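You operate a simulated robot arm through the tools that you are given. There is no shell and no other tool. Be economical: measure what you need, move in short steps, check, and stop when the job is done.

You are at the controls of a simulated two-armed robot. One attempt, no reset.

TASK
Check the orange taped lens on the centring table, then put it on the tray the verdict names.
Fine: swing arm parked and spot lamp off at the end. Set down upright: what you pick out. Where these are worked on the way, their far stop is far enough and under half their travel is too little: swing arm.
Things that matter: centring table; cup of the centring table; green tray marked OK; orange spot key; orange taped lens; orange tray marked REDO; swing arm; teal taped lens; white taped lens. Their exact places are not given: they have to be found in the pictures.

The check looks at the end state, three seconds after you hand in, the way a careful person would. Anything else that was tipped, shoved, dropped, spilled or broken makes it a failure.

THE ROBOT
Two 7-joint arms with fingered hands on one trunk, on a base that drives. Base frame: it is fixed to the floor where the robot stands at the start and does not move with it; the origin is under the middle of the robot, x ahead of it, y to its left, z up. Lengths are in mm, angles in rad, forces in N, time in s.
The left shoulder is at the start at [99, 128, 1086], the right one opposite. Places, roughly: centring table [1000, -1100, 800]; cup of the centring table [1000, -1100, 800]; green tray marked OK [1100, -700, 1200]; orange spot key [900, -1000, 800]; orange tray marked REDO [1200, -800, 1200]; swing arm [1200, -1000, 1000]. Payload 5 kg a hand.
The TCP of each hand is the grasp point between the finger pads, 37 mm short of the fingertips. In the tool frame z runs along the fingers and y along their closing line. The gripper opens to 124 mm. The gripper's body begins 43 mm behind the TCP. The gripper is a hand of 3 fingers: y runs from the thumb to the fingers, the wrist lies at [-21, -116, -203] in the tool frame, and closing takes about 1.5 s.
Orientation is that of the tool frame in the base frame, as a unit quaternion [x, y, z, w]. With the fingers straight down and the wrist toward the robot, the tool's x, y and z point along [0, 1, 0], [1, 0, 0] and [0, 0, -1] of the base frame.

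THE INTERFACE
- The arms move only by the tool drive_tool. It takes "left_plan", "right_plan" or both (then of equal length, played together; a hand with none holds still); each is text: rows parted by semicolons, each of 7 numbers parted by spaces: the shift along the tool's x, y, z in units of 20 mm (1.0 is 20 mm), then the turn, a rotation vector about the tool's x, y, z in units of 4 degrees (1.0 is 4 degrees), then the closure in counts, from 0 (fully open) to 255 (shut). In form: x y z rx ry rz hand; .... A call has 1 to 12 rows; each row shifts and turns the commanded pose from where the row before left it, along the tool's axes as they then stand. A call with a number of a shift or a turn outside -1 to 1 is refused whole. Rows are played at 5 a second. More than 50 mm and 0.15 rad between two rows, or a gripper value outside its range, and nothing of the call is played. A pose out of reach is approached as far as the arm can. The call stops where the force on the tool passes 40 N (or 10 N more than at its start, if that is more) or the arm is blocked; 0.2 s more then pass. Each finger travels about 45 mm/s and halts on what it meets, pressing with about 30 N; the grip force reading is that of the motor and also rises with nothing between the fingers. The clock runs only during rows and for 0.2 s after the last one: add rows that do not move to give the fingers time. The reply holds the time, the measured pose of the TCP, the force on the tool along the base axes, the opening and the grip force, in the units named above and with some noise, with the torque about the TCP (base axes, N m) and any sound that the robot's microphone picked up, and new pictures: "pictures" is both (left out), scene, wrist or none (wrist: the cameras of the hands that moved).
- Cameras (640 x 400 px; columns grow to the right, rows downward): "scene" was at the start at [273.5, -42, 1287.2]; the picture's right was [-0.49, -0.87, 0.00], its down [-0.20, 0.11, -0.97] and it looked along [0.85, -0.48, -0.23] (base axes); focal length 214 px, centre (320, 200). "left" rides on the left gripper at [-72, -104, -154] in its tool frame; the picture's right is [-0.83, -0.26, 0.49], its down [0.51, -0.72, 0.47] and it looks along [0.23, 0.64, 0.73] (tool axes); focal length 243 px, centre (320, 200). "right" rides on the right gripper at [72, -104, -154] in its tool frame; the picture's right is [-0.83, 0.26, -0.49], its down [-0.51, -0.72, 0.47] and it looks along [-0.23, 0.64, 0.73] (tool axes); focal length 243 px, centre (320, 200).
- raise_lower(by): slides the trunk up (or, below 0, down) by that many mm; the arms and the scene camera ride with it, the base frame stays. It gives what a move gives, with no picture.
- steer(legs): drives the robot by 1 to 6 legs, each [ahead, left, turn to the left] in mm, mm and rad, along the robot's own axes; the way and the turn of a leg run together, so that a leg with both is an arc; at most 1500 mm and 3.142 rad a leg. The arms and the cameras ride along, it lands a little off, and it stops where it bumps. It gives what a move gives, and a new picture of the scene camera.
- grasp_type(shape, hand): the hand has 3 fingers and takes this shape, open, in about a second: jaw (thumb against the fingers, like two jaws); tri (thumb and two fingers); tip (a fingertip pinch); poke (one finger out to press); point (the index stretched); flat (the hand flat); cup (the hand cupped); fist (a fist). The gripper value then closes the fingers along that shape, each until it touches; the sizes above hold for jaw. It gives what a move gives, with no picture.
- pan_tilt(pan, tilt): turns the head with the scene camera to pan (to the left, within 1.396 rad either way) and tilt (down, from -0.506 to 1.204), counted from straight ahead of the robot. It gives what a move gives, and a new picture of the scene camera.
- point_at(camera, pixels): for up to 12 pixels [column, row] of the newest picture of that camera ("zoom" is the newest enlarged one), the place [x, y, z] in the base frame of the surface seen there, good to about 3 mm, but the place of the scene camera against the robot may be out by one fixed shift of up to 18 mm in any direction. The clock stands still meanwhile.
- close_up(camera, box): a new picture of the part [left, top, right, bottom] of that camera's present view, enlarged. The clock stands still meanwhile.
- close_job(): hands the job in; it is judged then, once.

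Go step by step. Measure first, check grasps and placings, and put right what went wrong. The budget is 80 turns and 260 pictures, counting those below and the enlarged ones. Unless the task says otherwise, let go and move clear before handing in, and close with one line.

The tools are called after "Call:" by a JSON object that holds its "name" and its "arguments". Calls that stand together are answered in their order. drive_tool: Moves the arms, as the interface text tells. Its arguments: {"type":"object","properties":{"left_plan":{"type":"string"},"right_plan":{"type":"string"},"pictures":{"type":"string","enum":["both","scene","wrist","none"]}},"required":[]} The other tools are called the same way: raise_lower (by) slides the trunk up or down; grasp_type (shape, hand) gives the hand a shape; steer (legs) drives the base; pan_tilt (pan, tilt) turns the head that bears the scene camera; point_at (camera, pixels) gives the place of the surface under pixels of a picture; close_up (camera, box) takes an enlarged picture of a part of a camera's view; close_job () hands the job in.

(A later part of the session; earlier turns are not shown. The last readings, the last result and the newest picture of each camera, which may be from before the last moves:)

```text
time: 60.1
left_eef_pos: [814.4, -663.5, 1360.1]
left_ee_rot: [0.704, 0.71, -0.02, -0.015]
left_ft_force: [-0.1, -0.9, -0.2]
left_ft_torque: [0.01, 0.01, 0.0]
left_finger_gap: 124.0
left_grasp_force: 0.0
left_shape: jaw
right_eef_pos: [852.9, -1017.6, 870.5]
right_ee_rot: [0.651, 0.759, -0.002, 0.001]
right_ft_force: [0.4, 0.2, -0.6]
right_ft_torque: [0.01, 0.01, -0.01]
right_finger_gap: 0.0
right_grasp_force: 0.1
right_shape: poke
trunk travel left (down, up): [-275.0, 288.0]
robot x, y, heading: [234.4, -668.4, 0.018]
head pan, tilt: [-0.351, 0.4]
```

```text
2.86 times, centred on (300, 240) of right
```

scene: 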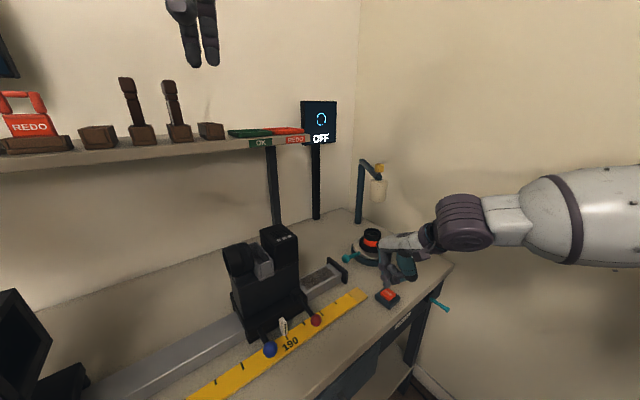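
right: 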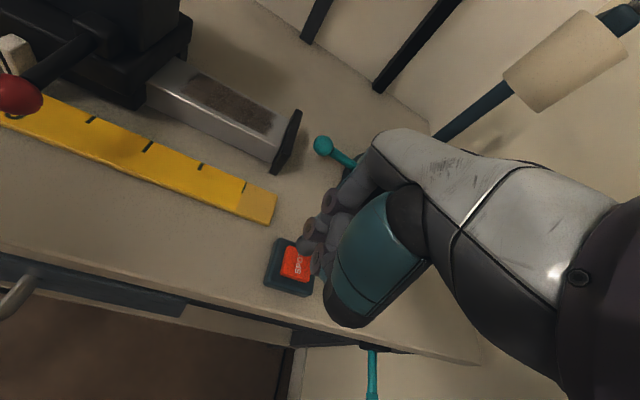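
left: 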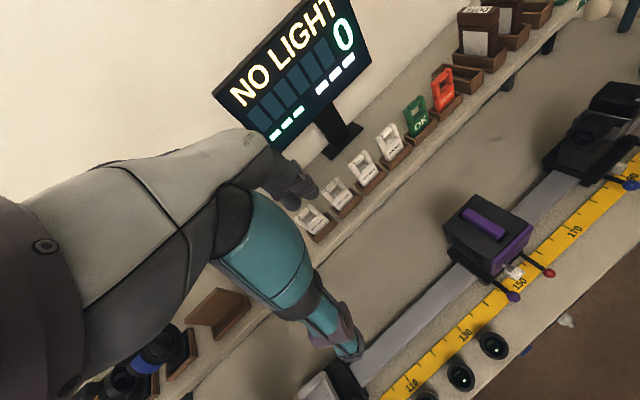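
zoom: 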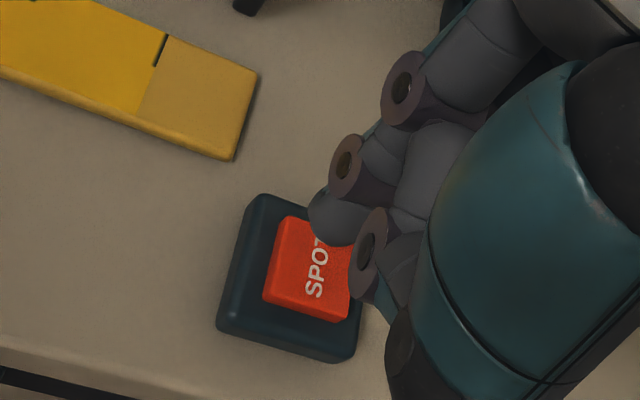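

Projecting the tips down, they land slightly behind-right of the cap's centre. I'll shift ~5 mm back and 4 mm left and press down.

Call:
{"name": "drive_tool", "arguments": {"right_plan": "0.25 -0.25 0.5 0 0 0 0;0 0 0.5 0 0 0 0;0 0 0.4 0 0 0 0;0 0 0.2 0 0 0 0;0 0 0.15 0 0 0 0;0 0 0.15 0 0 0 0", "pictures": "both"}}

Call:
{"name": "close_up", "arguments": {"camera": "scene", "box": [280, 90, 440, 320]}}

```text
time: 61.6
left_eef_pos: [813.3, -662.8, 1361.0]
left_ee_rot: [0.703, 0.71, -0.019, -0.015]
left_ft_force: [0.9, 0.3, -0.3]
left_ft_torque: [-0.01, 0.01, 0.0]
left_finger_gap: 124.2
left_grasp_force: 0.1
left_shape: jaw
right_eef_pos: [848.2, -1011.0, 839.9]
right_ee_rot: [0.65, 0.76, 0.002, 0.006]
right_ft_force: [-4.4, 2.3, 21.9]
right_ft_torque: [0.1, 0.18, -0.04]
right_finger_gap: 0.2
right_grasp_force: 0.0
right_shape: poke
trunk travel left (down, up): [-275.0, 288.0]
robot x, y, heading: [234.8, -668.8, 0.014]
head pan, tilt: [-0.351, 0.4]
heard: click
stopped in row 6 (right hand): the force on the tool passed its limit at 42 N (the readings are from after the stop); the commanded pose is now the measured one
```

scene: 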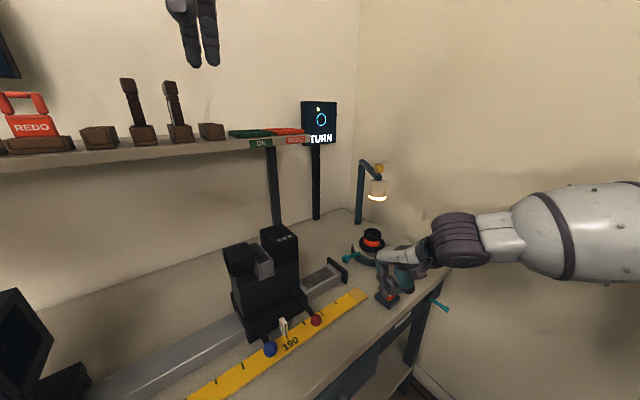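
right: 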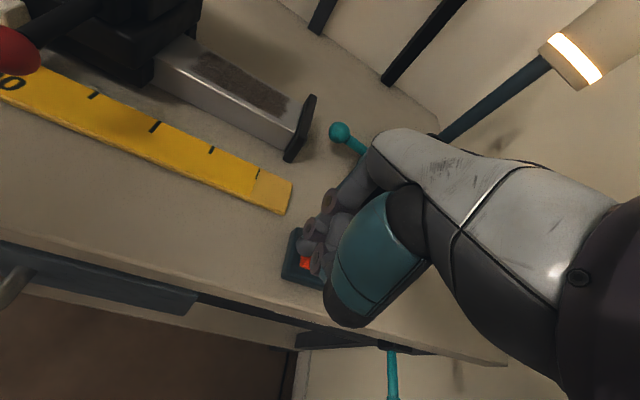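

```text
1.74 times, centred on (360, 205) of scene
```

zoom: 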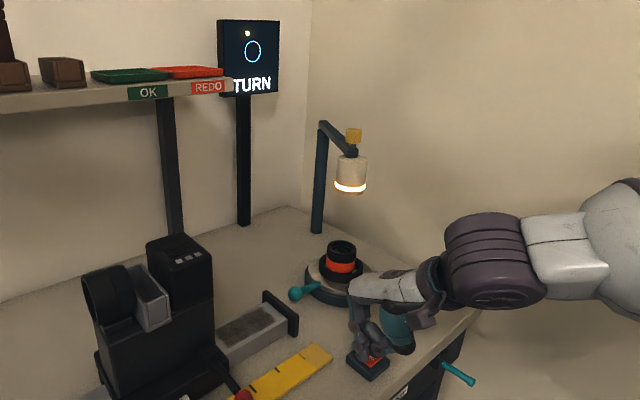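

Click heard; the lamp is lit and the display says TURN, so the table must be turned by its teal handle. I'll lift off the key, return to the jaw shape and look at the ball.

Call:
{"name": "drive_tool", "arguments": {"right_plan": "0 0 -1 0 0 0 0;0 0 -1 0 0 0 0;0 0 -1 0 0 0 0;0 0 -1 0 0 0 0;0 0 -1 0 0 -1 0;0.5 0 -1 0 0 -1 0;0.5 0 -1 0 0 -0.6 0", "pictures": "none"}}

Call:
{"name": "grasp_type", "arguments": {"hand": "right", "shape": "jaw"}}

Call:
{"name": "drive_tool", "arguments": {"right_plan": "0 0 0 0 0 0 0", "pictures": "both"}}

Call:
{"name": "close_up", "arguments": {"camera": "scene", "box": [280, 90, 440, 210]}}

Call:
{"name": "close_up", "arguments": {"camera": "right", "box": [220, 80, 460, 260]}}

```text
time: 63.2
left_eef_pos: [813.6, -662.4, 1360.4]
left_ee_rot: [0.704, 0.71, -0.02, -0.013]
left_ft_force: [0.0, -0.1, -0.1]
left_ft_torque: [-0.01, -0.02, -0.01]
left_finger_gap: 123.8
left_grasp_force: 0.1
left_shape: jaw
right_eef_pos: [842.4, -993.4, 977.1]
right_ee_rot: [0.579, 0.816, 0.001, 0.005]
right_ft_force: [0.3, -0.3, 1.0]
right_ft_torque: [-0.02, 0.05, 0.01]
right_finger_gap: 0.0
right_grasp_force: 0.1
right_shape: poke
trunk travel left (down, up): [-275.0, 288.0]
robot x, y, heading: [236.7, -665.6, 0.014]
head pan, tilt: [-0.351, 0.4]
```

```text
time: 64.1
left_eef_pos: [814.3, -663.9, 1360.9]
left_ee_rot: [0.703, 0.711, -0.02, -0.014]
left_ft_force: [-0.8, -0.5, -0.3]
left_ft_torque: [0.02, 0.04, 0.01]
left_finger_gap: 124.0
left_grasp_force: 0.1
left_shape: jaw
right_eef_pos: [844.2, -994.0, 976.9]
right_ee_rot: [0.579, 0.815, 0.0, 0.005]
right_ft_force: [1.5, 0.3, 0.4]
right_ft_torque: [-0.01, -0.03, -0.02]
right_finger_gap: 124.1
right_grasp_force: 0.0
right_shape: jaw
trunk travel left (down, up): [-275.0, 288.0]
robot x, y, heading: [237.8, -668.2, 0.01]
head pan, tilt: [-0.351, 0.4]
```

```text
time: 64.5
left_eef_pos: [814.5, -664.3, 1360.6]
left_ee_rot: [0.704, 0.71, -0.02, -0.014]
left_ft_force: [-1.1, 0.3, -1.6]
left_ft_torque: [-0.01, 0.0, -0.01]
left_finger_gap: 123.9
left_grasp_force: 0.1
left_shape: jaw
right_eef_pos: [842.3, -995.0, 977.2]
right_ee_rot: [0.579, 0.816, 0.001, 0.004]
right_ft_force: [-0.3, 0.0, 0.4]
right_ft_torque: [0.05, 0.01, -0.02]
right_finger_gap: 124.1
right_grasp_force: 0.1
right_shape: jaw
trunk travel left (down, up): [-275.0, 288.0]
robot x, y, heading: [238.6, -667.8, 0.011]
head pan, tilt: [-0.351, 0.4]
```

scene: 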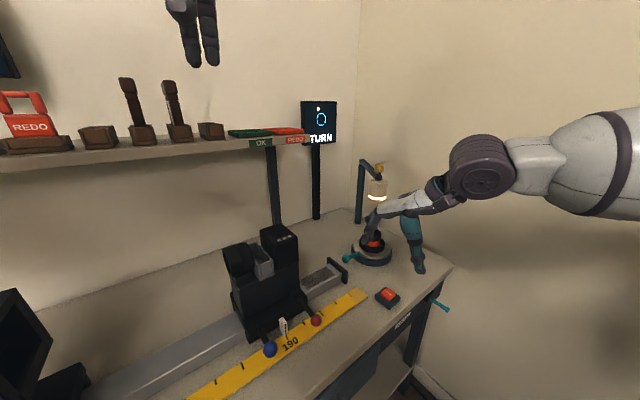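
right: 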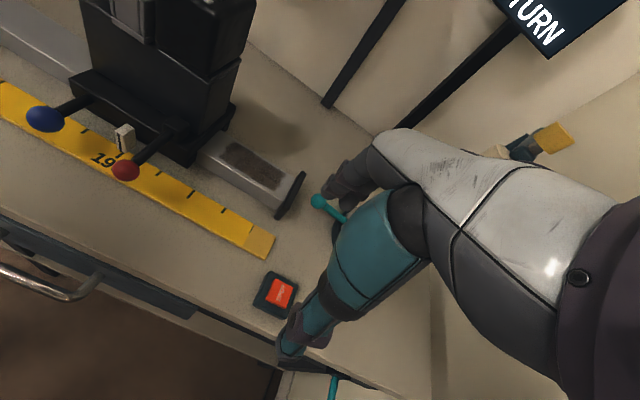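

```text
3.33 times, centred on (360, 150) of scene
```

zoom: 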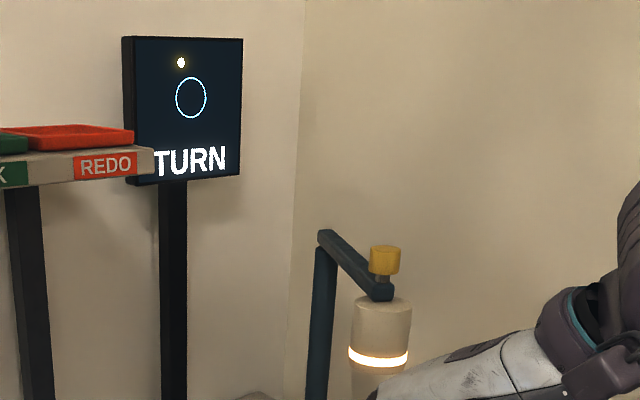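

```text
2.22 times, centred on (340, 170) of right
```

zoom: 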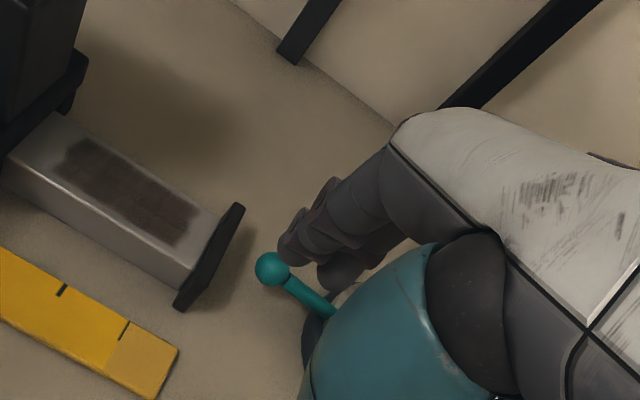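

The hand points toward the handle. I'll measure the ball, stem and rail end plate.

Call:
{"name": "point_at", "arguments": {"camera": "zoom", "pixels": [[268, 262], [258, 272], [272, 283], [285, 265], [305, 295], [325, 310], [237, 208], [183, 300], [205, 300], [240, 245]]}}

```text
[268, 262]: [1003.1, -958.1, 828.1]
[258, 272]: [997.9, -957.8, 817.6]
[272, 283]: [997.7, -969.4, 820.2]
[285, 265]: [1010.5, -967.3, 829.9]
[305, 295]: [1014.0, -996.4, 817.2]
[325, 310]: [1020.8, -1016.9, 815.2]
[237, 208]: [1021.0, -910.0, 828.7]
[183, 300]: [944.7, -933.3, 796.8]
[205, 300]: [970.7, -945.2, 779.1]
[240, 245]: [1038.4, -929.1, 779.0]
```

Ball centre ≈(1008,-967,820), r≈12. I'll move above it with the fingers half closed.

Call:
{"name": "drive_tool", "arguments": {"right_plan": "-0.158 0.922 0 0 0 0 110;-0.158 0.922 0.2 0 0 0 110;-0.158 0.922 0.4 0 0 0 110;-0.158 0.922 0.5 0 0 0 110;-0.158 0.922 0.5 0 0 0 110;-0.158 0.922 0.5 0 0 0 110;-0.158 0.922 0.5 0 0 0 110;-0.158 0.922 0.5 0 0 0 110;-0.158 0.922 0.5 0 0 0 110;0 0 0.2 0 0 0 110", "pictures": "both"}}

Call:
{"name": "close_up", "arguments": {"camera": "scene", "box": [320, 190, 420, 290]}}

Call:
{"name": "close_up", "arguments": {"camera": "right", "box": [220, 170, 400, 310]}}

```text
time: 66.7
left_eef_pos: [814.5, -664.4, 1361.2]
left_ee_rot: [0.704, 0.71, -0.02, -0.014]
left_ft_force: [-0.2, 0.9, -0.3]
left_ft_torque: [0.0, -0.03, 0.04]
left_finger_gap: 124.0
left_grasp_force: 0.1
left_shape: jaw
right_eef_pos: [1010.2, -966.1, 901.4]
right_ee_rot: [0.579, 0.815, 0.001, 0.005]
right_ft_force: [0.5, 0.1, 0.3]
right_ft_torque: [0.03, -0.01, -0.02]
right_finger_gap: 71.3
right_grasp_force: 0.1
right_shape: jaw
trunk travel left (down, up): [-275.0, 288.0]
robot x, y, heading: [237.2, -666.7, 0.015]
head pan, tilt: [-0.351, 0.4]
```

scene: 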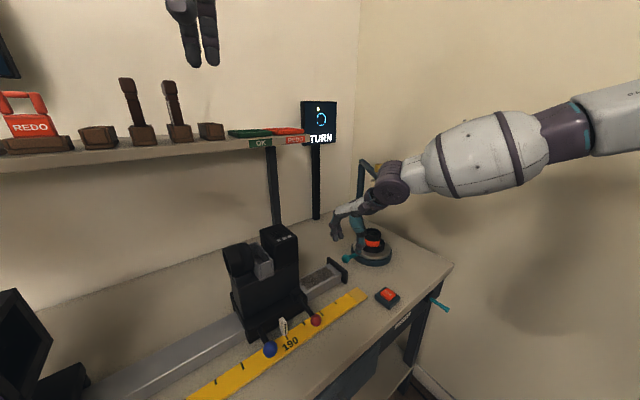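
right: 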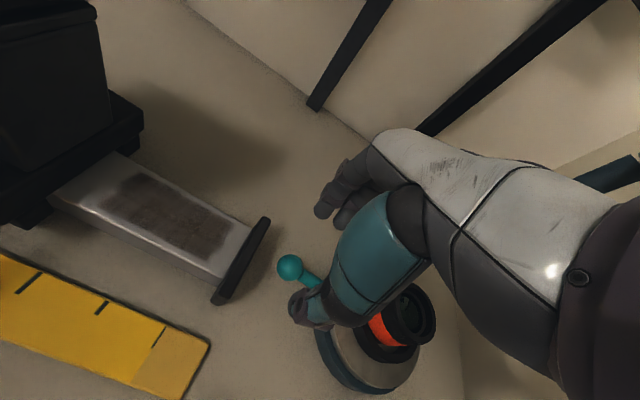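

```text
4.00 times, centred on (370, 240) of scene
```

zoom: 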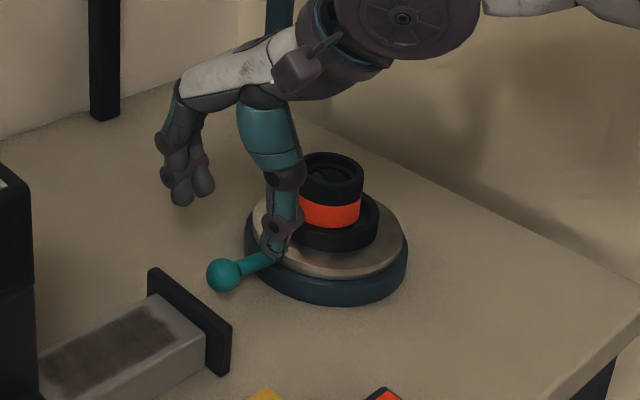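

```text
2.86 times, centred on (310, 240) of right
```

zoom: 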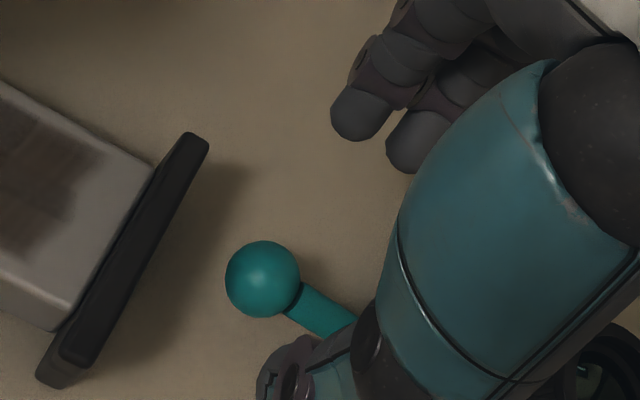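

Fingers and thumb straddle the ball. I'll descend to TCP z≈850 and close.

Call:
{"name": "drive_tool", "arguments": {"right_plan": "0 0 0.9 0 0 0 110;0 0 0.9 0 0 0 110;0 -0.05 0.8 0 0 0 110;0 0 0 0 0 0 255;0 0 0 0 0 0 255;0 0 0 0 0 0 255;0 0 0 0 0 0 255;0 0 0 0 0 0 255;0 0 0 0 0 0 255", "pictures": "both"}}

Call:
{"name": "close_up", "arguments": {"camera": "scene", "box": [320, 190, 420, 290]}}

```text
time: 68.7
left_eef_pos: [813.7, -663.4, 1360.7]
left_ee_rot: [0.703, 0.711, -0.02, -0.014]
left_ft_force: [0.1, -0.6, 0.1]
left_ft_torque: [0.02, 0.01, 0.01]
left_finger_gap: 124.1
left_grasp_force: 0.1
left_shape: jaw
right_eef_pos: [1009.0, -965.7, 848.6]
right_ee_rot: [0.578, 0.816, 0.001, 0.005]
right_ft_force: [0.6, 0.9, 0.2]
right_ft_torque: [-0.01, -0.03, 0.03]
right_finger_gap: 17.3
right_grasp_force: 30.2
right_shape: jaw
trunk travel left (down, up): [-275.0, 288.0]
robot x, y, heading: [236.5, -663.5, 0.012]
head pan, tilt: [-0.351, 0.4]
```

scene: 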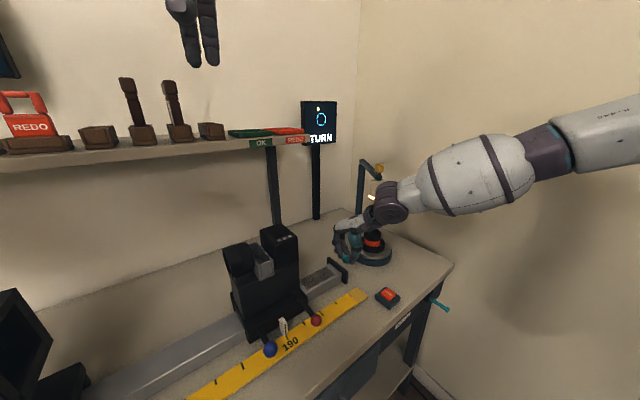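
right: 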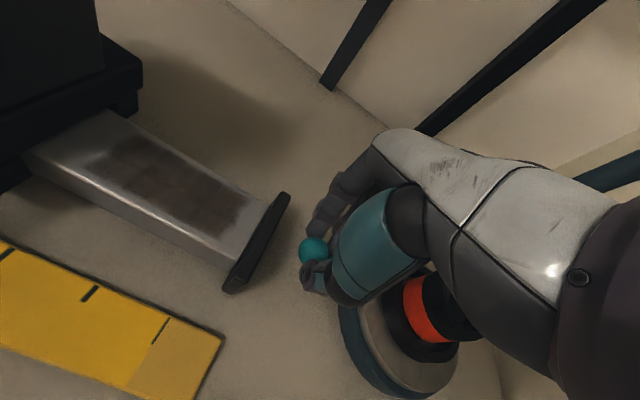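

```text
4.00 times, centred on (370, 240) of scene
```

zoom: 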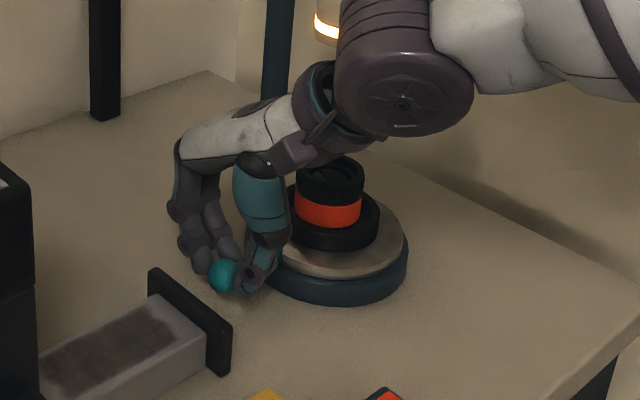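

The ball is gripped (17 mm gap). I'll turn the table 36° counter-clockwise first and watch the display.

Call:
{"name": "drive_tool", "arguments": {"right_plan": "-0.027 -0.651 0 0 0 -0.75 255;-0.061 -0.649 0 0 0 -0.75 255;-0.095 -0.645 0 0 0 -0.75 255;-0.129 -0.639 0 0 0 -0.75 255;-0.162 -0.631 0 0 0 -0.75 255;-0.195 -0.622 0 0 0 -0.75 255", "pictures": "both"}}

Call:
{"name": "close_up", "arguments": {"camera": "scene", "box": [280, 90, 420, 290]}}

```text
time: 70.1
left_eef_pos: [812.3, -663.4, 1361.0]
left_ee_rot: [0.704, 0.71, -0.019, -0.014]
left_ft_force: [-0.4, 0.0, 0.3]
left_ft_torque: [0.04, 0.02, 0.0]
left_finger_gap: 124.0
left_grasp_force: 0.1
left_shape: jaw
right_eef_pos: [945.0, -1011.2, 849.4]
right_ee_rot: [0.445, 0.896, 0.0, 0.005]
right_ft_force: [-7.8, 8.2, 0.4]
right_ft_torque: [0.24, 0.03, 0.51]
right_finger_gap: 16.6
right_grasp_force: 29.8
right_shape: jaw
trunk travel left (down, up): [-275.0, 288.0]
robot x, y, heading: [236.7, -669.9, 0.015]
head pan, tilt: [-0.351, 0.4]
```

scene: 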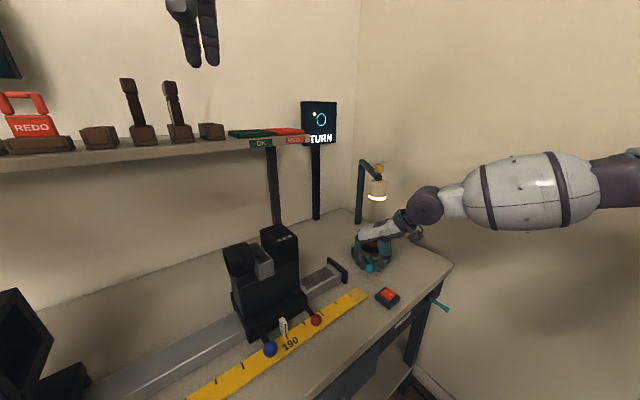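
right: 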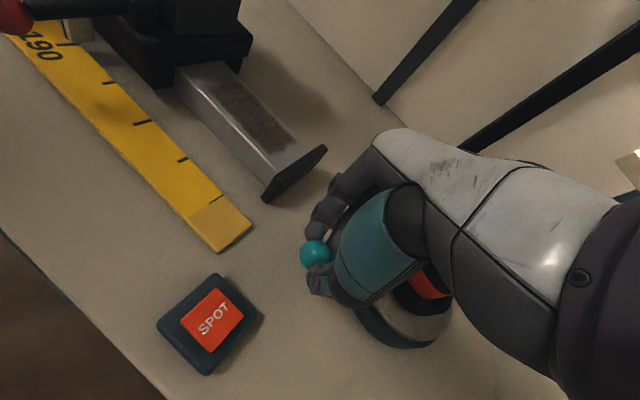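

```text
2.00 times, centred on (350, 190) of scene
```

zoom: 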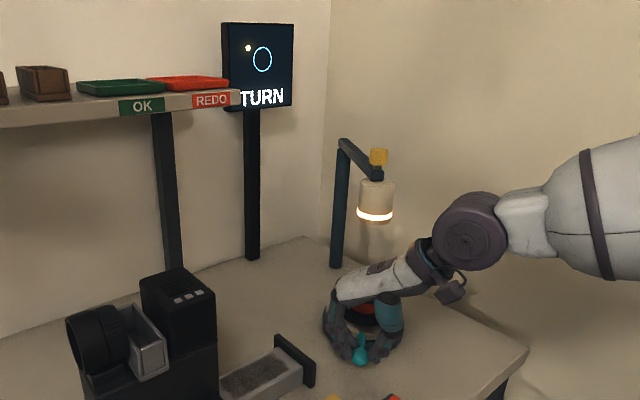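

The spot orbits with the table (now left of the ring), display still TURN. I'll keep turning another 48°.

Call:
{"name": "drive_tool", "arguments": {"right_plan": "-0.2 -0.611 0 0 0 -0.75 255;-0.23 -0.598 0 0 0 -0.75 255;-0.26 -0.584 0 0 0 -0.75 255;-0.29 -0.568 0 0 0 -0.75 255;-0.33 -0.55 0 0 0 -0.75 255;-0.36 -0.531 0 0 0 -0.75 255;-0.39 -0.51 0 0 0 -0.75 255;-0.42 -0.487 0 0 0 -0.75 255", "pictures": "both"}}

Call:
{"name": "close_up", "arguments": {"camera": "scene", "box": [280, 90, 420, 290]}}

```text
time: 71.9
left_eef_pos: [813.8, -663.4, 1361.6]
left_ee_rot: [0.704, 0.71, -0.019, -0.014]
left_ft_force: [-0.5, 0.8, 0.6]
left_ft_torque: [0.04, 0.01, 0.0]
left_finger_gap: 123.8
left_grasp_force: 0.1
left_shape: jaw
right_eef_pos: [924.6, -1109.4, 850.1]
right_ee_rot: [0.248, 0.969, -0.001, 0.005]
right_ft_force: [-8.6, 4.5, -0.1]
right_ft_torque: [0.51, 0.09, 0.84]
right_finger_gap: 15.5
right_grasp_force: 29.7
right_shape: jaw
trunk travel left (down, up): [-275.0, 288.0]
robot x, y, heading: [238.6, -665.2, 0.015]
head pan, tilt: [-0.351, 0.4]
```

scene: 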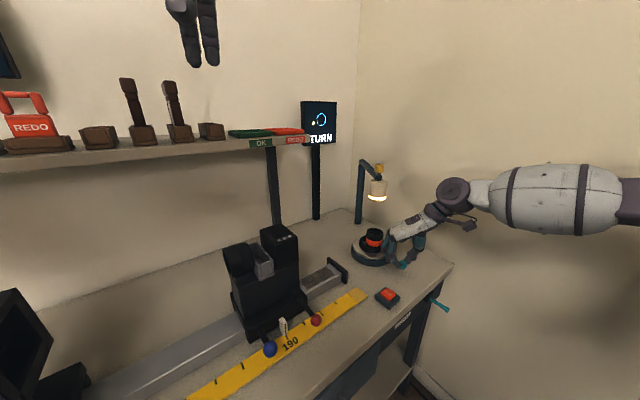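
right: 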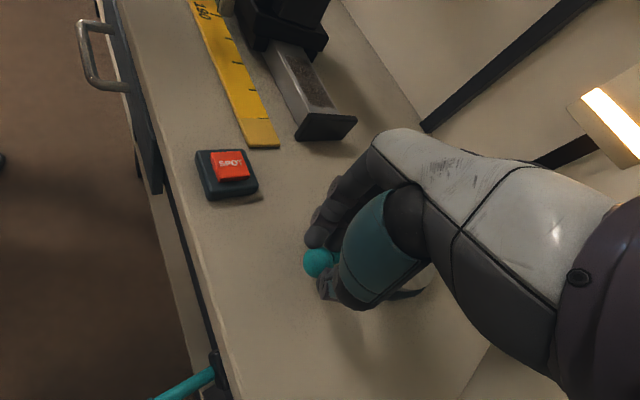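

```text
2.00 times, centred on (350, 190) of scene
```

zoom: 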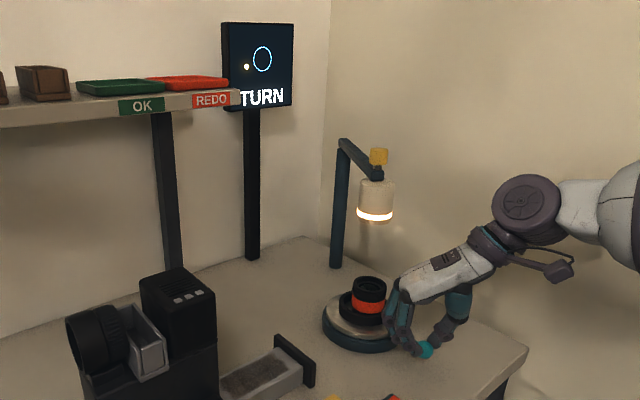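

About 82° turned; the spot follows at a constant radius outside the ring. I'll continue another 36° to let the display conclude.

Call:
{"name": "drive_tool", "arguments": {"right_plan": "-0.425 -0.497 0 0 0 -0.75 255;-0.45 -0.473 0 0 0 -0.75 255;-0.472 -0.448 0 0 0 -0.75 255;-0.494 -0.42 0 0 0 -0.75 255;-0.514 -0.394 0 0 0 -0.75 255;-0.533 -0.366 0 0 0 -0.75 255", "pictures": "both"}}

Call:
{"name": "close_up", "arguments": {"camera": "scene", "box": [280, 90, 440, 290]}}

```text
time: 73.3
left_eef_pos: [813.1, -662.1, 1361.4]
left_ee_rot: [0.704, 0.71, -0.019, -0.014]
left_ft_force: [-0.1, -0.1, -0.6]
left_ft_torque: [-0.01, 0.01, -0.07]
left_finger_gap: 124.1
left_grasp_force: 0.1
left_shape: jaw
right_eef_pos: [959.3, -1176.5, 851.5]
right_ee_rot: [0.093, 0.996, -0.003, 0.005]
right_ft_force: [-5.2, 5.7, 6.3]
right_ft_torque: [0.53, 0.33, 1.13]
right_finger_gap: 14.7
right_grasp_force: 30.1
right_shape: jaw
trunk travel left (down, up): [-275.0, 288.0]
robot x, y, heading: [235.5, -666.5, 0.013]
head pan, tilt: [-0.351, 0.4]
```

scene: 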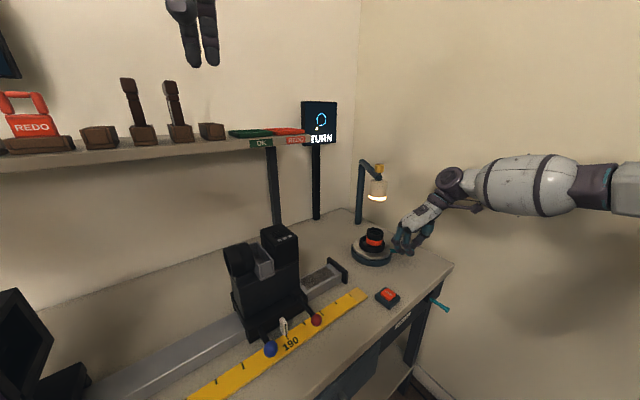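
right: 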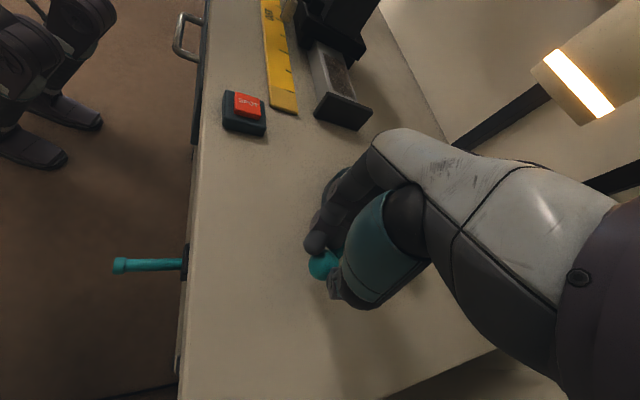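

```text
2.00 times, centred on (360, 190) of scene
```

zoom: 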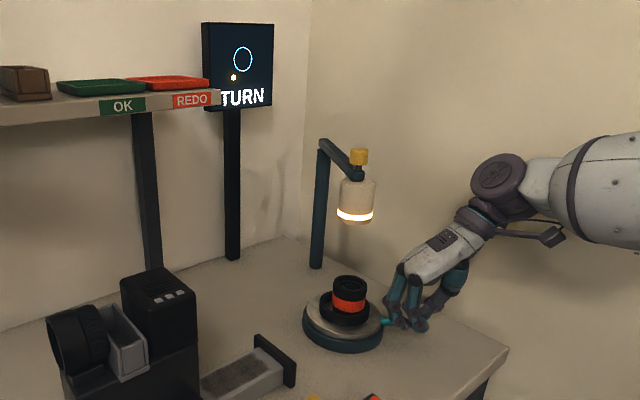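

Now at 226° (117° turned), still TURN. I'll go on co-rotating 1:1 for another ~36°.

Call:
{"name": "drive_tool", "arguments": {"right_plan": "-0.37 -0.23 0 0 0 -1 255;-0.37 -0.23 0 0 0 -1 255;-0.37 -0.23 0 0 0 -1 255;-0.37 -0.23 0 0 0 -1 255;-0.37 -0.23 0 0 0 -1 255;-0.37 -0.23 0 0 0 -1 255;-0.37 -0.23 0 0 0 -1 255;-0.37 -0.23 0 0 0 -1 255;-0.37 -0.23 0 0 0 -1 255", "pictures": "both"}}

Call:
{"name": "close_up", "arguments": {"camera": "scene", "box": [280, 90, 440, 290]}}

```text
time: 75.3
left_eef_pos: [807.0, -660.0, 1363.6]
left_ee_rot: [0.704, 0.71, -0.019, -0.011]
left_ft_force: [0.5, 0.0, 0.2]
left_ft_torque: [0.0, 0.0, 0.0]
left_finger_gap: 123.8
left_grasp_force: 0.1
left_shape: jaw
right_eef_pos: [1022.6, -1209.0, 854.0]
right_ee_rot: [-0.218, 0.976, -0.007, 0.003]
right_ft_force: [-9.0, -16.5, -16.9]
right_ft_torque: [-1.05, 0.79, 0.64]
right_finger_gap: 12.9
right_grasp_force: 30.2
right_shape: jaw
trunk travel left (down, up): [-275.0, 288.0]
robot x, y, heading: [236.8, -663.1, 0.012]
head pan, tilt: [-0.351, 0.4]
```

scene: 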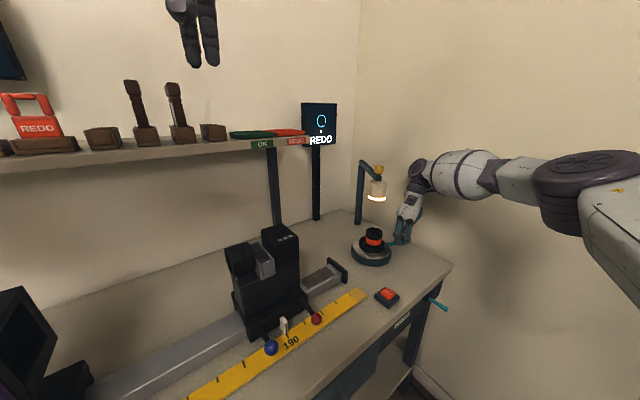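
right: 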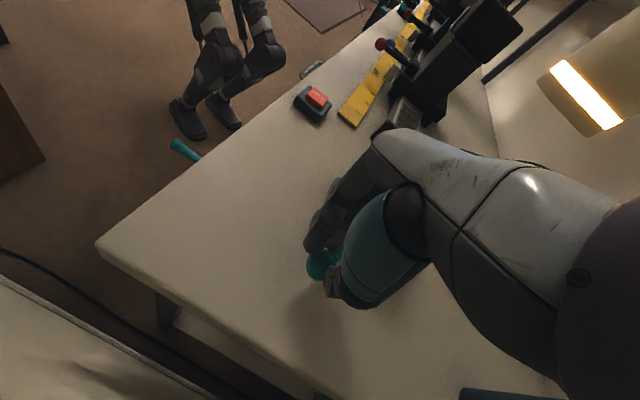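

```text
2.00 times, centred on (360, 190) of scene
```

zoom: 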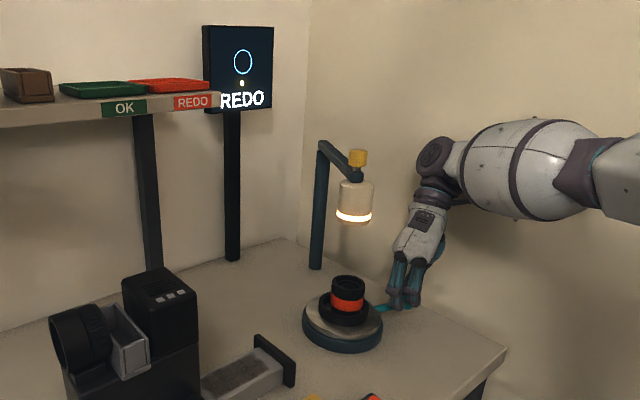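

Verdict: REDO. I'll release the ball, lift off, and start heading back toward the key, unwinding the yaw.

Call:
{"name": "drive_tool", "arguments": {"right_plan": "0 0 0 0 0 0 160;0 0 0 0 0 0 160;0 0 0 0 0 0 160;0 0 -1 0 0 0 160;0 0 -1 0 0 0 160;0 0 -1 0 0 0 160;0 0 -1 0 0 0 160;0 0 -1 0 0 0 160;0.82 0.38 -0.5 0 0 1 160;0.84 0.32 0 0 0 1 160;0.86 0.26 0 0 0 1 160;0.88 0.2 0 0 0 1 160", "pictures": "scene"}}

```text
time: 77.9
left_eef_pos: [812.5, -664.9, 1362.7]
left_ee_rot: [0.705, 0.709, -0.019, -0.014]
left_ft_force: [-0.6, -0.2, 1.0]
left_ft_torque: [-0.02, -0.03, 0.02]
left_finger_gap: 123.8
left_grasp_force: 0.1
left_shape: jaw
right_eef_pos: [952.4, -1214.2, 962.0]
right_ee_rot: [-0.08, 0.997, -0.002, 0.004]
right_ft_force: [-1.2, -0.7, 0.4]
right_ft_torque: [-0.03, 0.01, -0.02]
right_finger_gap: 46.0
right_grasp_force: 0.0
right_shape: jaw
trunk travel left (down, up): [-275.0, 288.0]
robot x, y, heading: [235.9, -666.9, 0.018]
head pan, tilt: [-0.351, 0.4]
```

scene: 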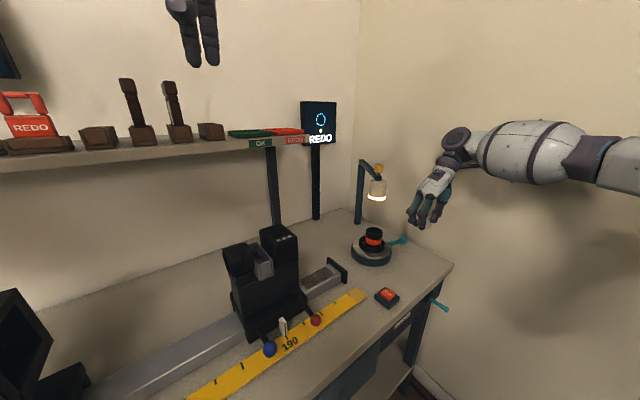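

Hand clear, lens still upright. I'll continue back toward the key.

Call:
{"name": "drive_tool", "arguments": {"right_plan": "0.294 0.904 0 0 0 1 160;0.356 0.882 0 0 0 1 160;0.417 0.855 0 0 0 1 160;0.476 0.824 0 0 0 1 160;0.532 0.788 0 0 0 1 160;0.586 0.749 0 0 0 1 160;0.637 0.707 0 0 0 1 160;0.684 0.661 0 0 0 1 160;0.728 0.611 0 0 0 1 160;0.769 0.559 0 0 0 1 160;0.807 0.504 0 0 0 1 160;0.84 0.446 0 0 0 1 160", "pictures": "none"}}

Call:
{"name": "grasp_type", "arguments": {"hand": "right", "shape": "poke"}}

Call:
{"name": "drive_tool", "arguments": {"right_plan": "0 0 0 0 0 1 0;0 0 0 0 0 1 0;0 0 0 0 0 1 0;0 0 0.5 0 0 1 0;0 0 0.5 0 0 1 0;0 0 0.5 0 0 1 0;0 0 0.5 0 0 1 0;0 0 0.5 0 0 1 0;0 0 0.5 0 0 1 0;0 0 0.5 0 0 1 0;0 0 0.5 0 0 0.6 0", "pictures": "wrist"}}

Call:
{"name": "close_up", "arguments": {"camera": "right", "box": [220, 170, 380, 310]}}

```text
time: 80.5
left_eef_pos: [815.2, -662.0, 1360.7]
left_ee_rot: [0.704, 0.71, -0.019, -0.014]
left_ft_force: [-0.2, -0.5, -0.9]
left_ft_torque: [-0.01, 0.0, -0.04]
left_finger_gap: 123.9
left_grasp_force: 0.0
left_shape: jaw
right_eef_pos: [851.8, -1007.6, 960.4]
right_ee_rot: [0.332, 0.943, -0.001, 0.005]
right_ft_force: [0.6, 0.7, -0.3]
right_ft_torque: [-0.02, -0.01, 0.0]
right_finger_gap: 46.2
right_grasp_force: 0.0
right_shape: jaw
trunk travel left (down, up): [-275.0, 288.0]
robot x, y, heading: [238.0, -666.8, 0.008]
head pan, tilt: [-0.351, 0.4]
```

```text
time: 81.4
left_eef_pos: [814.7, -663.1, 1360.3]
left_ee_rot: [0.704, 0.71, -0.02, -0.015]
left_ft_force: [0.1, 0.3, 0.6]
left_ft_torque: [0.0, 0.0, 0.02]
left_finger_gap: 123.7
left_grasp_force: 0.1
left_shape: jaw
right_eef_pos: [851.7, -1008.6, 961.2]
right_ee_rot: [0.331, 0.944, 0.0, 0.004]
right_ft_force: [0.6, 0.3, -0.2]
right_ft_torque: [-0.02, 0.02, -0.01]
right_finger_gap: 0.0
right_grasp_force: 0.1
right_shape: poke
trunk travel left (down, up): [-275.0, 288.0]
robot x, y, heading: [235.0, -667.4, 0.018]
head pan, tilt: [-0.351, 0.4]
```

```text
time: 83.8
left_eef_pos: [815.2, -662.9, 1360.2]
left_ee_rot: [0.704, 0.71, -0.021, -0.015]
left_ft_force: [0.3, 0.0, -0.2]
left_ft_torque: [0.01, 0.03, -0.01]
left_finger_gap: 123.7
left_grasp_force: 0.1
left_shape: jaw
right_eef_pos: [852.4, -1008.9, 878.0]
right_ee_rot: [0.65, 0.76, 0.001, 0.004]
right_ft_force: [-0.2, 0.2, -0.8]
right_ft_torque: [0.01, -0.04, -0.01]
right_finger_gap: 0.1
right_grasp_force: 0.0
right_shape: poke
trunk travel left (down, up): [-275.0, 288.0]
robot x, y, heading: [237.1, -666.8, 0.014]
head pan, tilt: [-0.351, 0.4]
```

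right: 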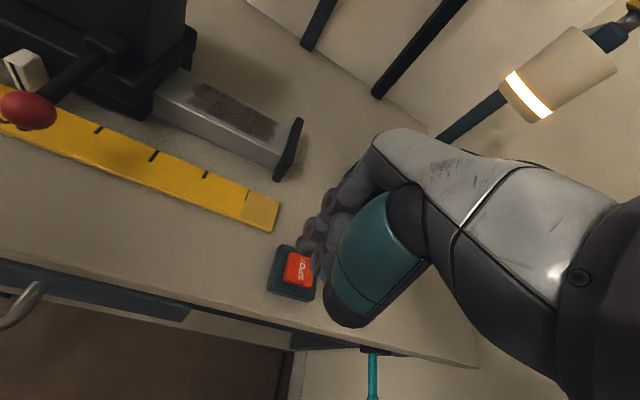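

```text
2.86 times, centred on (300, 240) of right
```

zoom: 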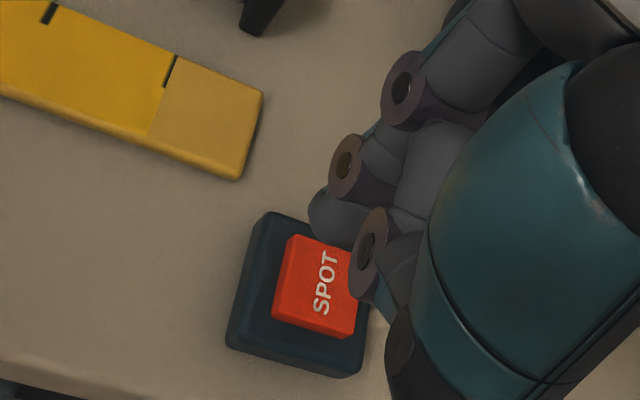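

Aligned as before. I'll press the key again to switch the lamp off.

Call:
{"name": "drive_tool", "arguments": {"right_plan": "-0.07 -0.2 0.5 0 0 0 0;0 0 0.5 0 0 0 0;0 0 0.5 0 0 0 0;0 0 0.2 0 0 0 0;0 0 0.2 0 0 0 0;0 0 0.15 0 0 0 0;0 0 0.15 0 0 0 0", "pictures": "scene"}}

Call:
{"name": "close_up", "arguments": {"camera": "scene", "box": [280, 90, 440, 290]}}

```text
time: 85.4
left_eef_pos: [811.6, -663.8, 1362.1]
left_ee_rot: [0.704, 0.71, -0.02, -0.013]
left_ft_force: [-0.4, 0.0, 0.0]
left_ft_torque: [-0.01, 0.02, 0.04]
left_finger_gap: 123.9
left_grasp_force: 0.0
left_shape: jaw
right_eef_pos: [848.4, -1012.5, 838.6]
right_ee_rot: [0.651, 0.759, 0.003, 0.008]
right_ft_force: [8.6, -5.9, 31.9]
right_ft_torque: [-0.63, -0.34, 0.13]
right_finger_gap: 0.0
right_grasp_force: 0.0
right_shape: poke
trunk travel left (down, up): [-275.0, 288.0]
robot x, y, heading: [234.0, -664.4, 0.012]
head pan, tilt: [-0.351, 0.4]
heard: click
```

scene: 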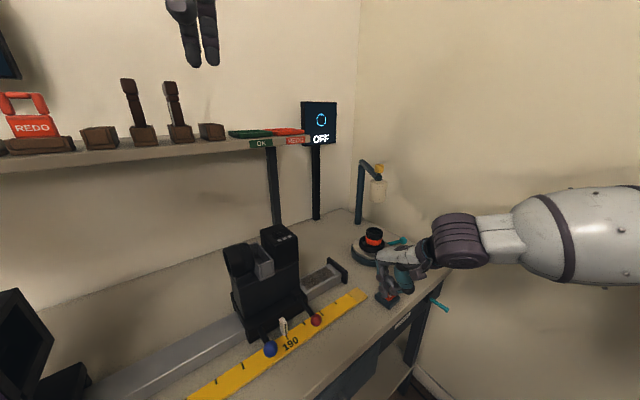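

```text
2.00 times, centred on (360, 190) of scene
```

zoom: 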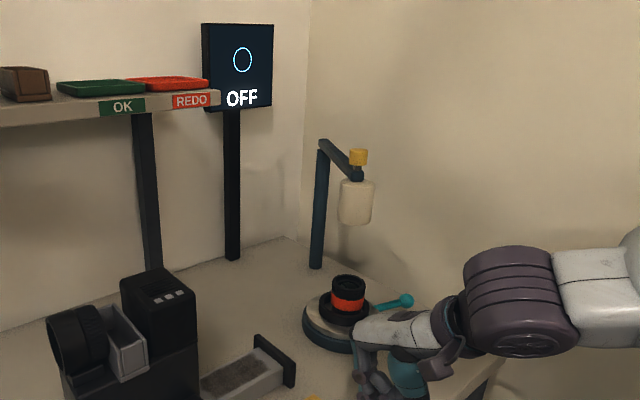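

Lamp off (display OFF). Next I'll lift and return to the yellow knob to park the swing arm.

Call:
{"name": "drive_tool", "arguments": {"right_plan": "0 0 -1 0 0 0 0;0 0 -1 0 0 0 0;0 0 -1 0 0 -1 0;0 0 -1 0 0 -1 0;0 0 -1 0 0 -1 0;0 0 -1 0 0 -1 0;0 0 -1 0 0 -1 0;0 0 -1 0 0 -1 0;0 0 -1 0 0 -1 0;0 0 -1 0 0 -1 0;0 0 -1 0 0 -1 0;0 0 -1 0 0 -1 0", "pictures": "none"}}

Call:
{"name": "grasp_type", "arguments": {"hand": "right", "shape": "jaw"}}

Call:
{"name": "drive_tool", "arguments": {"right_plan": "0 0 -1 0 0 -1 110;0 0 -1 0 0 -1 110;0 0 -1 0 0 -0.5 110;0 0 -1 0 0 0 110;0 0 -1 0 0 0 110", "pictures": "both"}}

```text
time: 88.0
left_eef_pos: [814.0, -662.7, 1360.8]
left_ee_rot: [0.704, 0.71, -0.02, -0.015]
left_ft_force: [0.8, -0.1, -0.9]
left_ft_torque: [-0.01, 0.02, -0.03]
left_finger_gap: 124.0
left_grasp_force: 0.0
left_shape: jaw
right_eef_pos: [846.8, -1011.3, 1073.9]
right_ee_rot: [0.351, 0.936, 0.0, 0.005]
right_ft_force: [0.8, 0.2, -0.5]
right_ft_torque: [-0.04, -0.02, 0.01]
right_finger_gap: 0.0
right_grasp_force: 0.1
right_shape: poke
trunk travel left (down, up): [-275.0, 288.0]
robot x, y, heading: [235.5, -669.5, 0.017]
head pan, tilt: [-0.351, 0.4]
```

```text
time: 88.9
left_eef_pos: [814.7, -663.4, 1361.0]
left_ee_rot: [0.704, 0.71, -0.019, -0.014]
left_ft_force: [0.2, 0.7, 0.5]
left_ft_torque: [0.02, 0.0, 0.02]
left_finger_gap: 124.0
left_grasp_force: 0.1
left_shape: jaw
right_eef_pos: [846.4, -1012.6, 1074.2]
right_ee_rot: [0.352, 0.936, 0.0, 0.004]
right_ft_force: [0.3, 0.2, 0.3]
right_ft_torque: [0.01, -0.05, -0.01]
right_finger_gap: 124.2
right_grasp_force: 0.1
right_shape: jaw
trunk travel left (down, up): [-275.0, 288.0]
robot x, y, heading: [239.3, -668.3, 0.013]
head pan, tilt: [-0.351, 0.4]
```

```text
time: 90.1
left_eef_pos: [814.2, -662.5, 1359.9]
left_ee_rot: [0.704, 0.71, -0.02, -0.014]
left_ft_force: [1.0, 0.5, 0.6]
left_ft_torque: [-0.02, 0.01, -0.03]
left_finger_gap: 124.0
left_grasp_force: 0.0
left_shape: jaw
right_eef_pos: [846.3, -1011.3, 1176.5]
right_ee_rot: [0.269, 0.963, -0.002, 0.004]
right_ft_force: [0.0, 0.8, -0.6]
right_ft_torque: [-0.02, -0.02, 0.0]
right_finger_gap: 70.9
right_grasp_force: 0.0
right_shape: jaw
trunk travel left (down, up): [-275.0, 288.0]
robot x, y, heading: [235.2, -668.3, 0.016]
head pan, tilt: [-0.351, 0.4]
```

scene: 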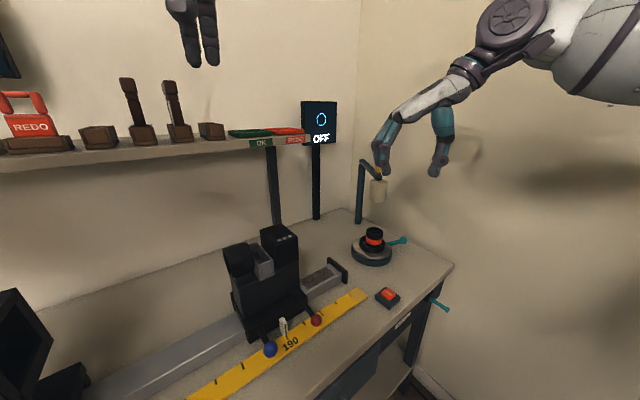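
right: 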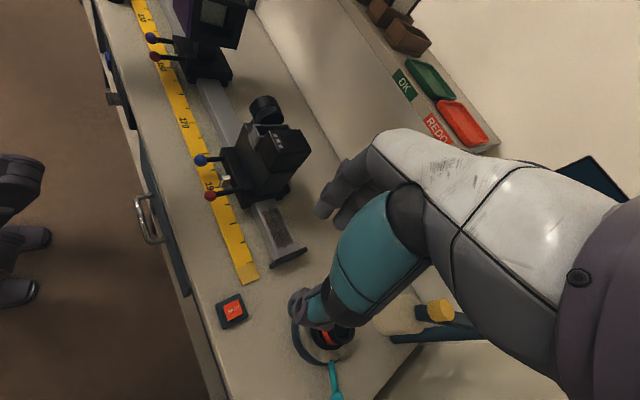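

The knob is visible at right-image (440,310). I'll measure it and move over it.

Call:
{"name": "point_at", "arguments": {"camera": "right", "pixels": [[440, 308], [433, 308], [449, 308], [440, 300], [440, 318]]}}

Call:
{"name": "drive_tool", "arguments": {"right_plan": "-1 0.17 0 0 0 0 110;-1 0.17 0 0 0 0 110;-1 0.17 0 0 0 0 110;-1 0.17 0 0 0 0 110;-1 0.17 0 0 0 0 110;-1 0.17 0 0 0 0 110;-1 0.17 0 0 0 0 110;-1 0.17 0 0 0 0 110;-1 0.17 0 0 0 0 110;-0.9 0.17 0 0 0 0 110;-0.9 0.17 0 0 0 0 110", "pictures": "both"}}

Call:
{"name": "close_up", "arguments": {"camera": "right", "box": [240, 170, 400, 310]}}

Call:
{"name": "close_up", "arguments": {"camera": "scene", "box": [330, 110, 430, 230]}}

```text
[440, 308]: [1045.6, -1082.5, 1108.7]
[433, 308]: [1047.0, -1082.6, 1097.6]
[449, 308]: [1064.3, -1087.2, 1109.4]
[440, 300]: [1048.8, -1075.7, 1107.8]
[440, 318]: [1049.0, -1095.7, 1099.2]
```

```text
time: 92.5
left_eef_pos: [814.0, -663.5, 1360.2]
left_ee_rot: [0.704, 0.71, -0.019, -0.016]
left_ft_force: [-0.3, 0.0, 0.0]
left_ft_torque: [0.03, 0.03, 0.01]
left_finger_gap: 123.7
left_grasp_force: 0.0
left_shape: jaw
right_eef_pos: [1053.5, -1092.2, 1176.4]
right_ee_rot: [0.269, 0.963, -0.001, 0.004]
right_ft_force: [-0.6, 0.4, -0.2]
right_ft_torque: [0.01, -0.04, 0.0]
right_finger_gap: 70.8
right_grasp_force: 0.1
right_shape: jaw
trunk travel left (down, up): [-275.0, 288.0]
robot x, y, heading: [237.2, -669.8, 0.013]
head pan, tilt: [-0.351, 0.4]
```

scene: 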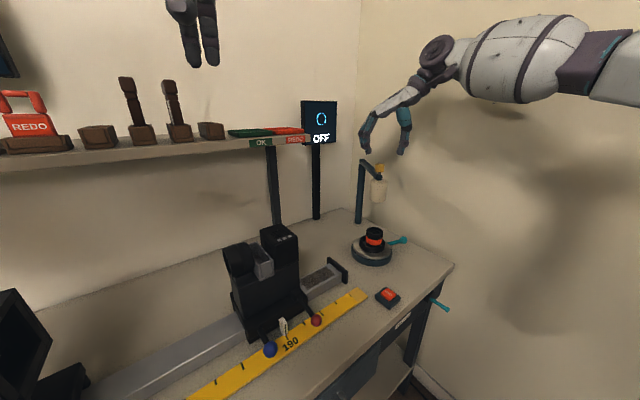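
right: 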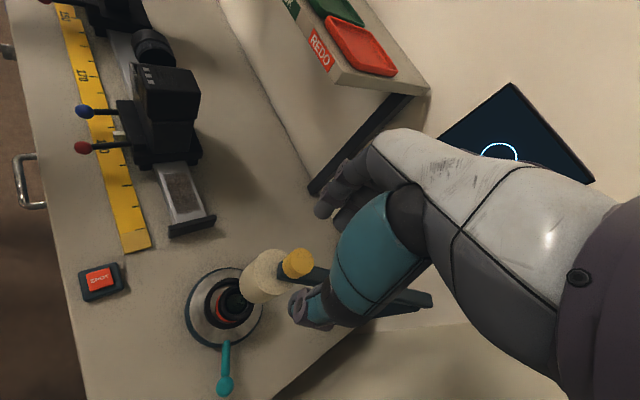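

```text
2.86 times, centred on (320, 240) of right
```

zoom: 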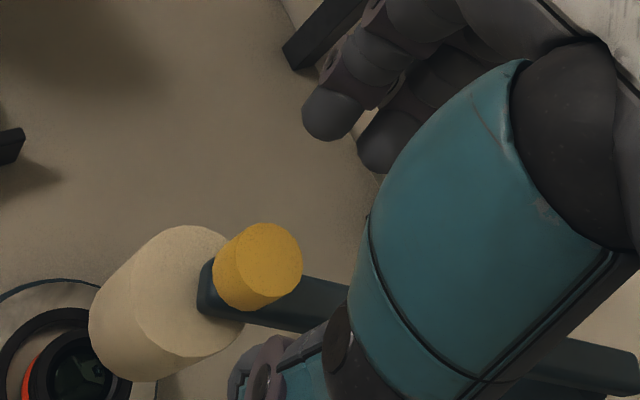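

```text
3.33 times, centred on (380, 170) of scene
```

zoom: 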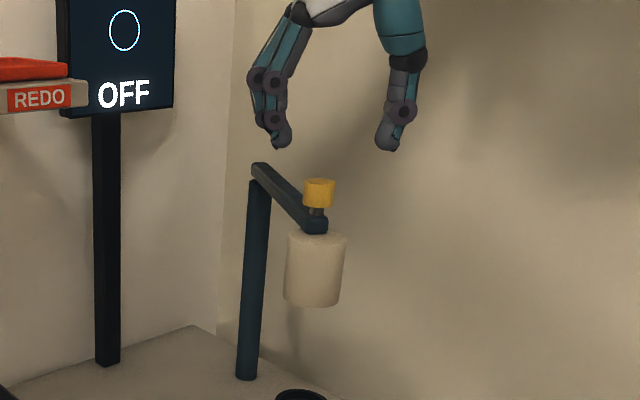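

I'll check the knob's centre at close range.

Call:
{"name": "point_at", "arguments": {"camera": "right", "pixels": [[303, 259], [303, 250], [311, 258], [296, 260], [302, 269]]}}

```text
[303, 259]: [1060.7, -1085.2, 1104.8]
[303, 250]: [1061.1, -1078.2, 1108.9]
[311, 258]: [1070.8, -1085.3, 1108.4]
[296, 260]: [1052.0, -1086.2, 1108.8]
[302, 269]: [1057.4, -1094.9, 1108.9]
```

Knob centre (1060,-1086). I'll adjust, descend to 1118 and grip.

Call:
{"name": "drive_tool", "arguments": {"right_plan": "-0.1 0.41 0.7 0 0 0 110;0 0 0.75 0 0 0 110;0 0 0.75 0 0 0 110;0 0 0.7 0 0 0 110;0 0 0 0 0 0 255;0 0 0 0 0 0 255;0 0 0 0 0 0 255;0 0 0 0 0 0 255;0 0 0 0 0 0 255;0 0 0 0 0 0 255;0 0 0 0 0 0 255", "pictures": "none"}}

Call:
{"name": "close_up", "arguments": {"camera": "scene", "box": [330, 110, 430, 230]}}

```text
time: 94.9
left_eef_pos: [814.6, -663.5, 1360.3]
left_ee_rot: [0.704, 0.71, -0.019, -0.014]
left_ft_force: [-0.3, 0.1, 0.7]
left_ft_torque: [-0.02, 0.01, -0.02]
left_finger_gap: 124.1
left_grasp_force: 0.1
left_shape: jaw
right_eef_pos: [1056.5, -1085.7, 1117.7]
right_ee_rot: [0.269, 0.963, -0.001, 0.004]
right_ft_force: [-2.6, 0.5, -2.8]
right_ft_torque: [0.01, 0.01, 0.04]
right_finger_gap: 18.6
right_grasp_force: 29.7
right_shape: jaw
trunk travel left (down, up): [-275.0, 288.0]
robot x, y, heading: [239.1, -667.3, 0.015]
head pan, tilt: [-0.351, 0.4]
```

```text
3.33 times, centred on (380, 170) of scene
```

zoom: 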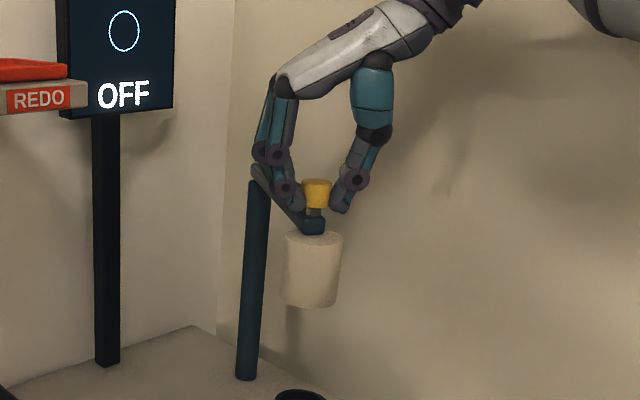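

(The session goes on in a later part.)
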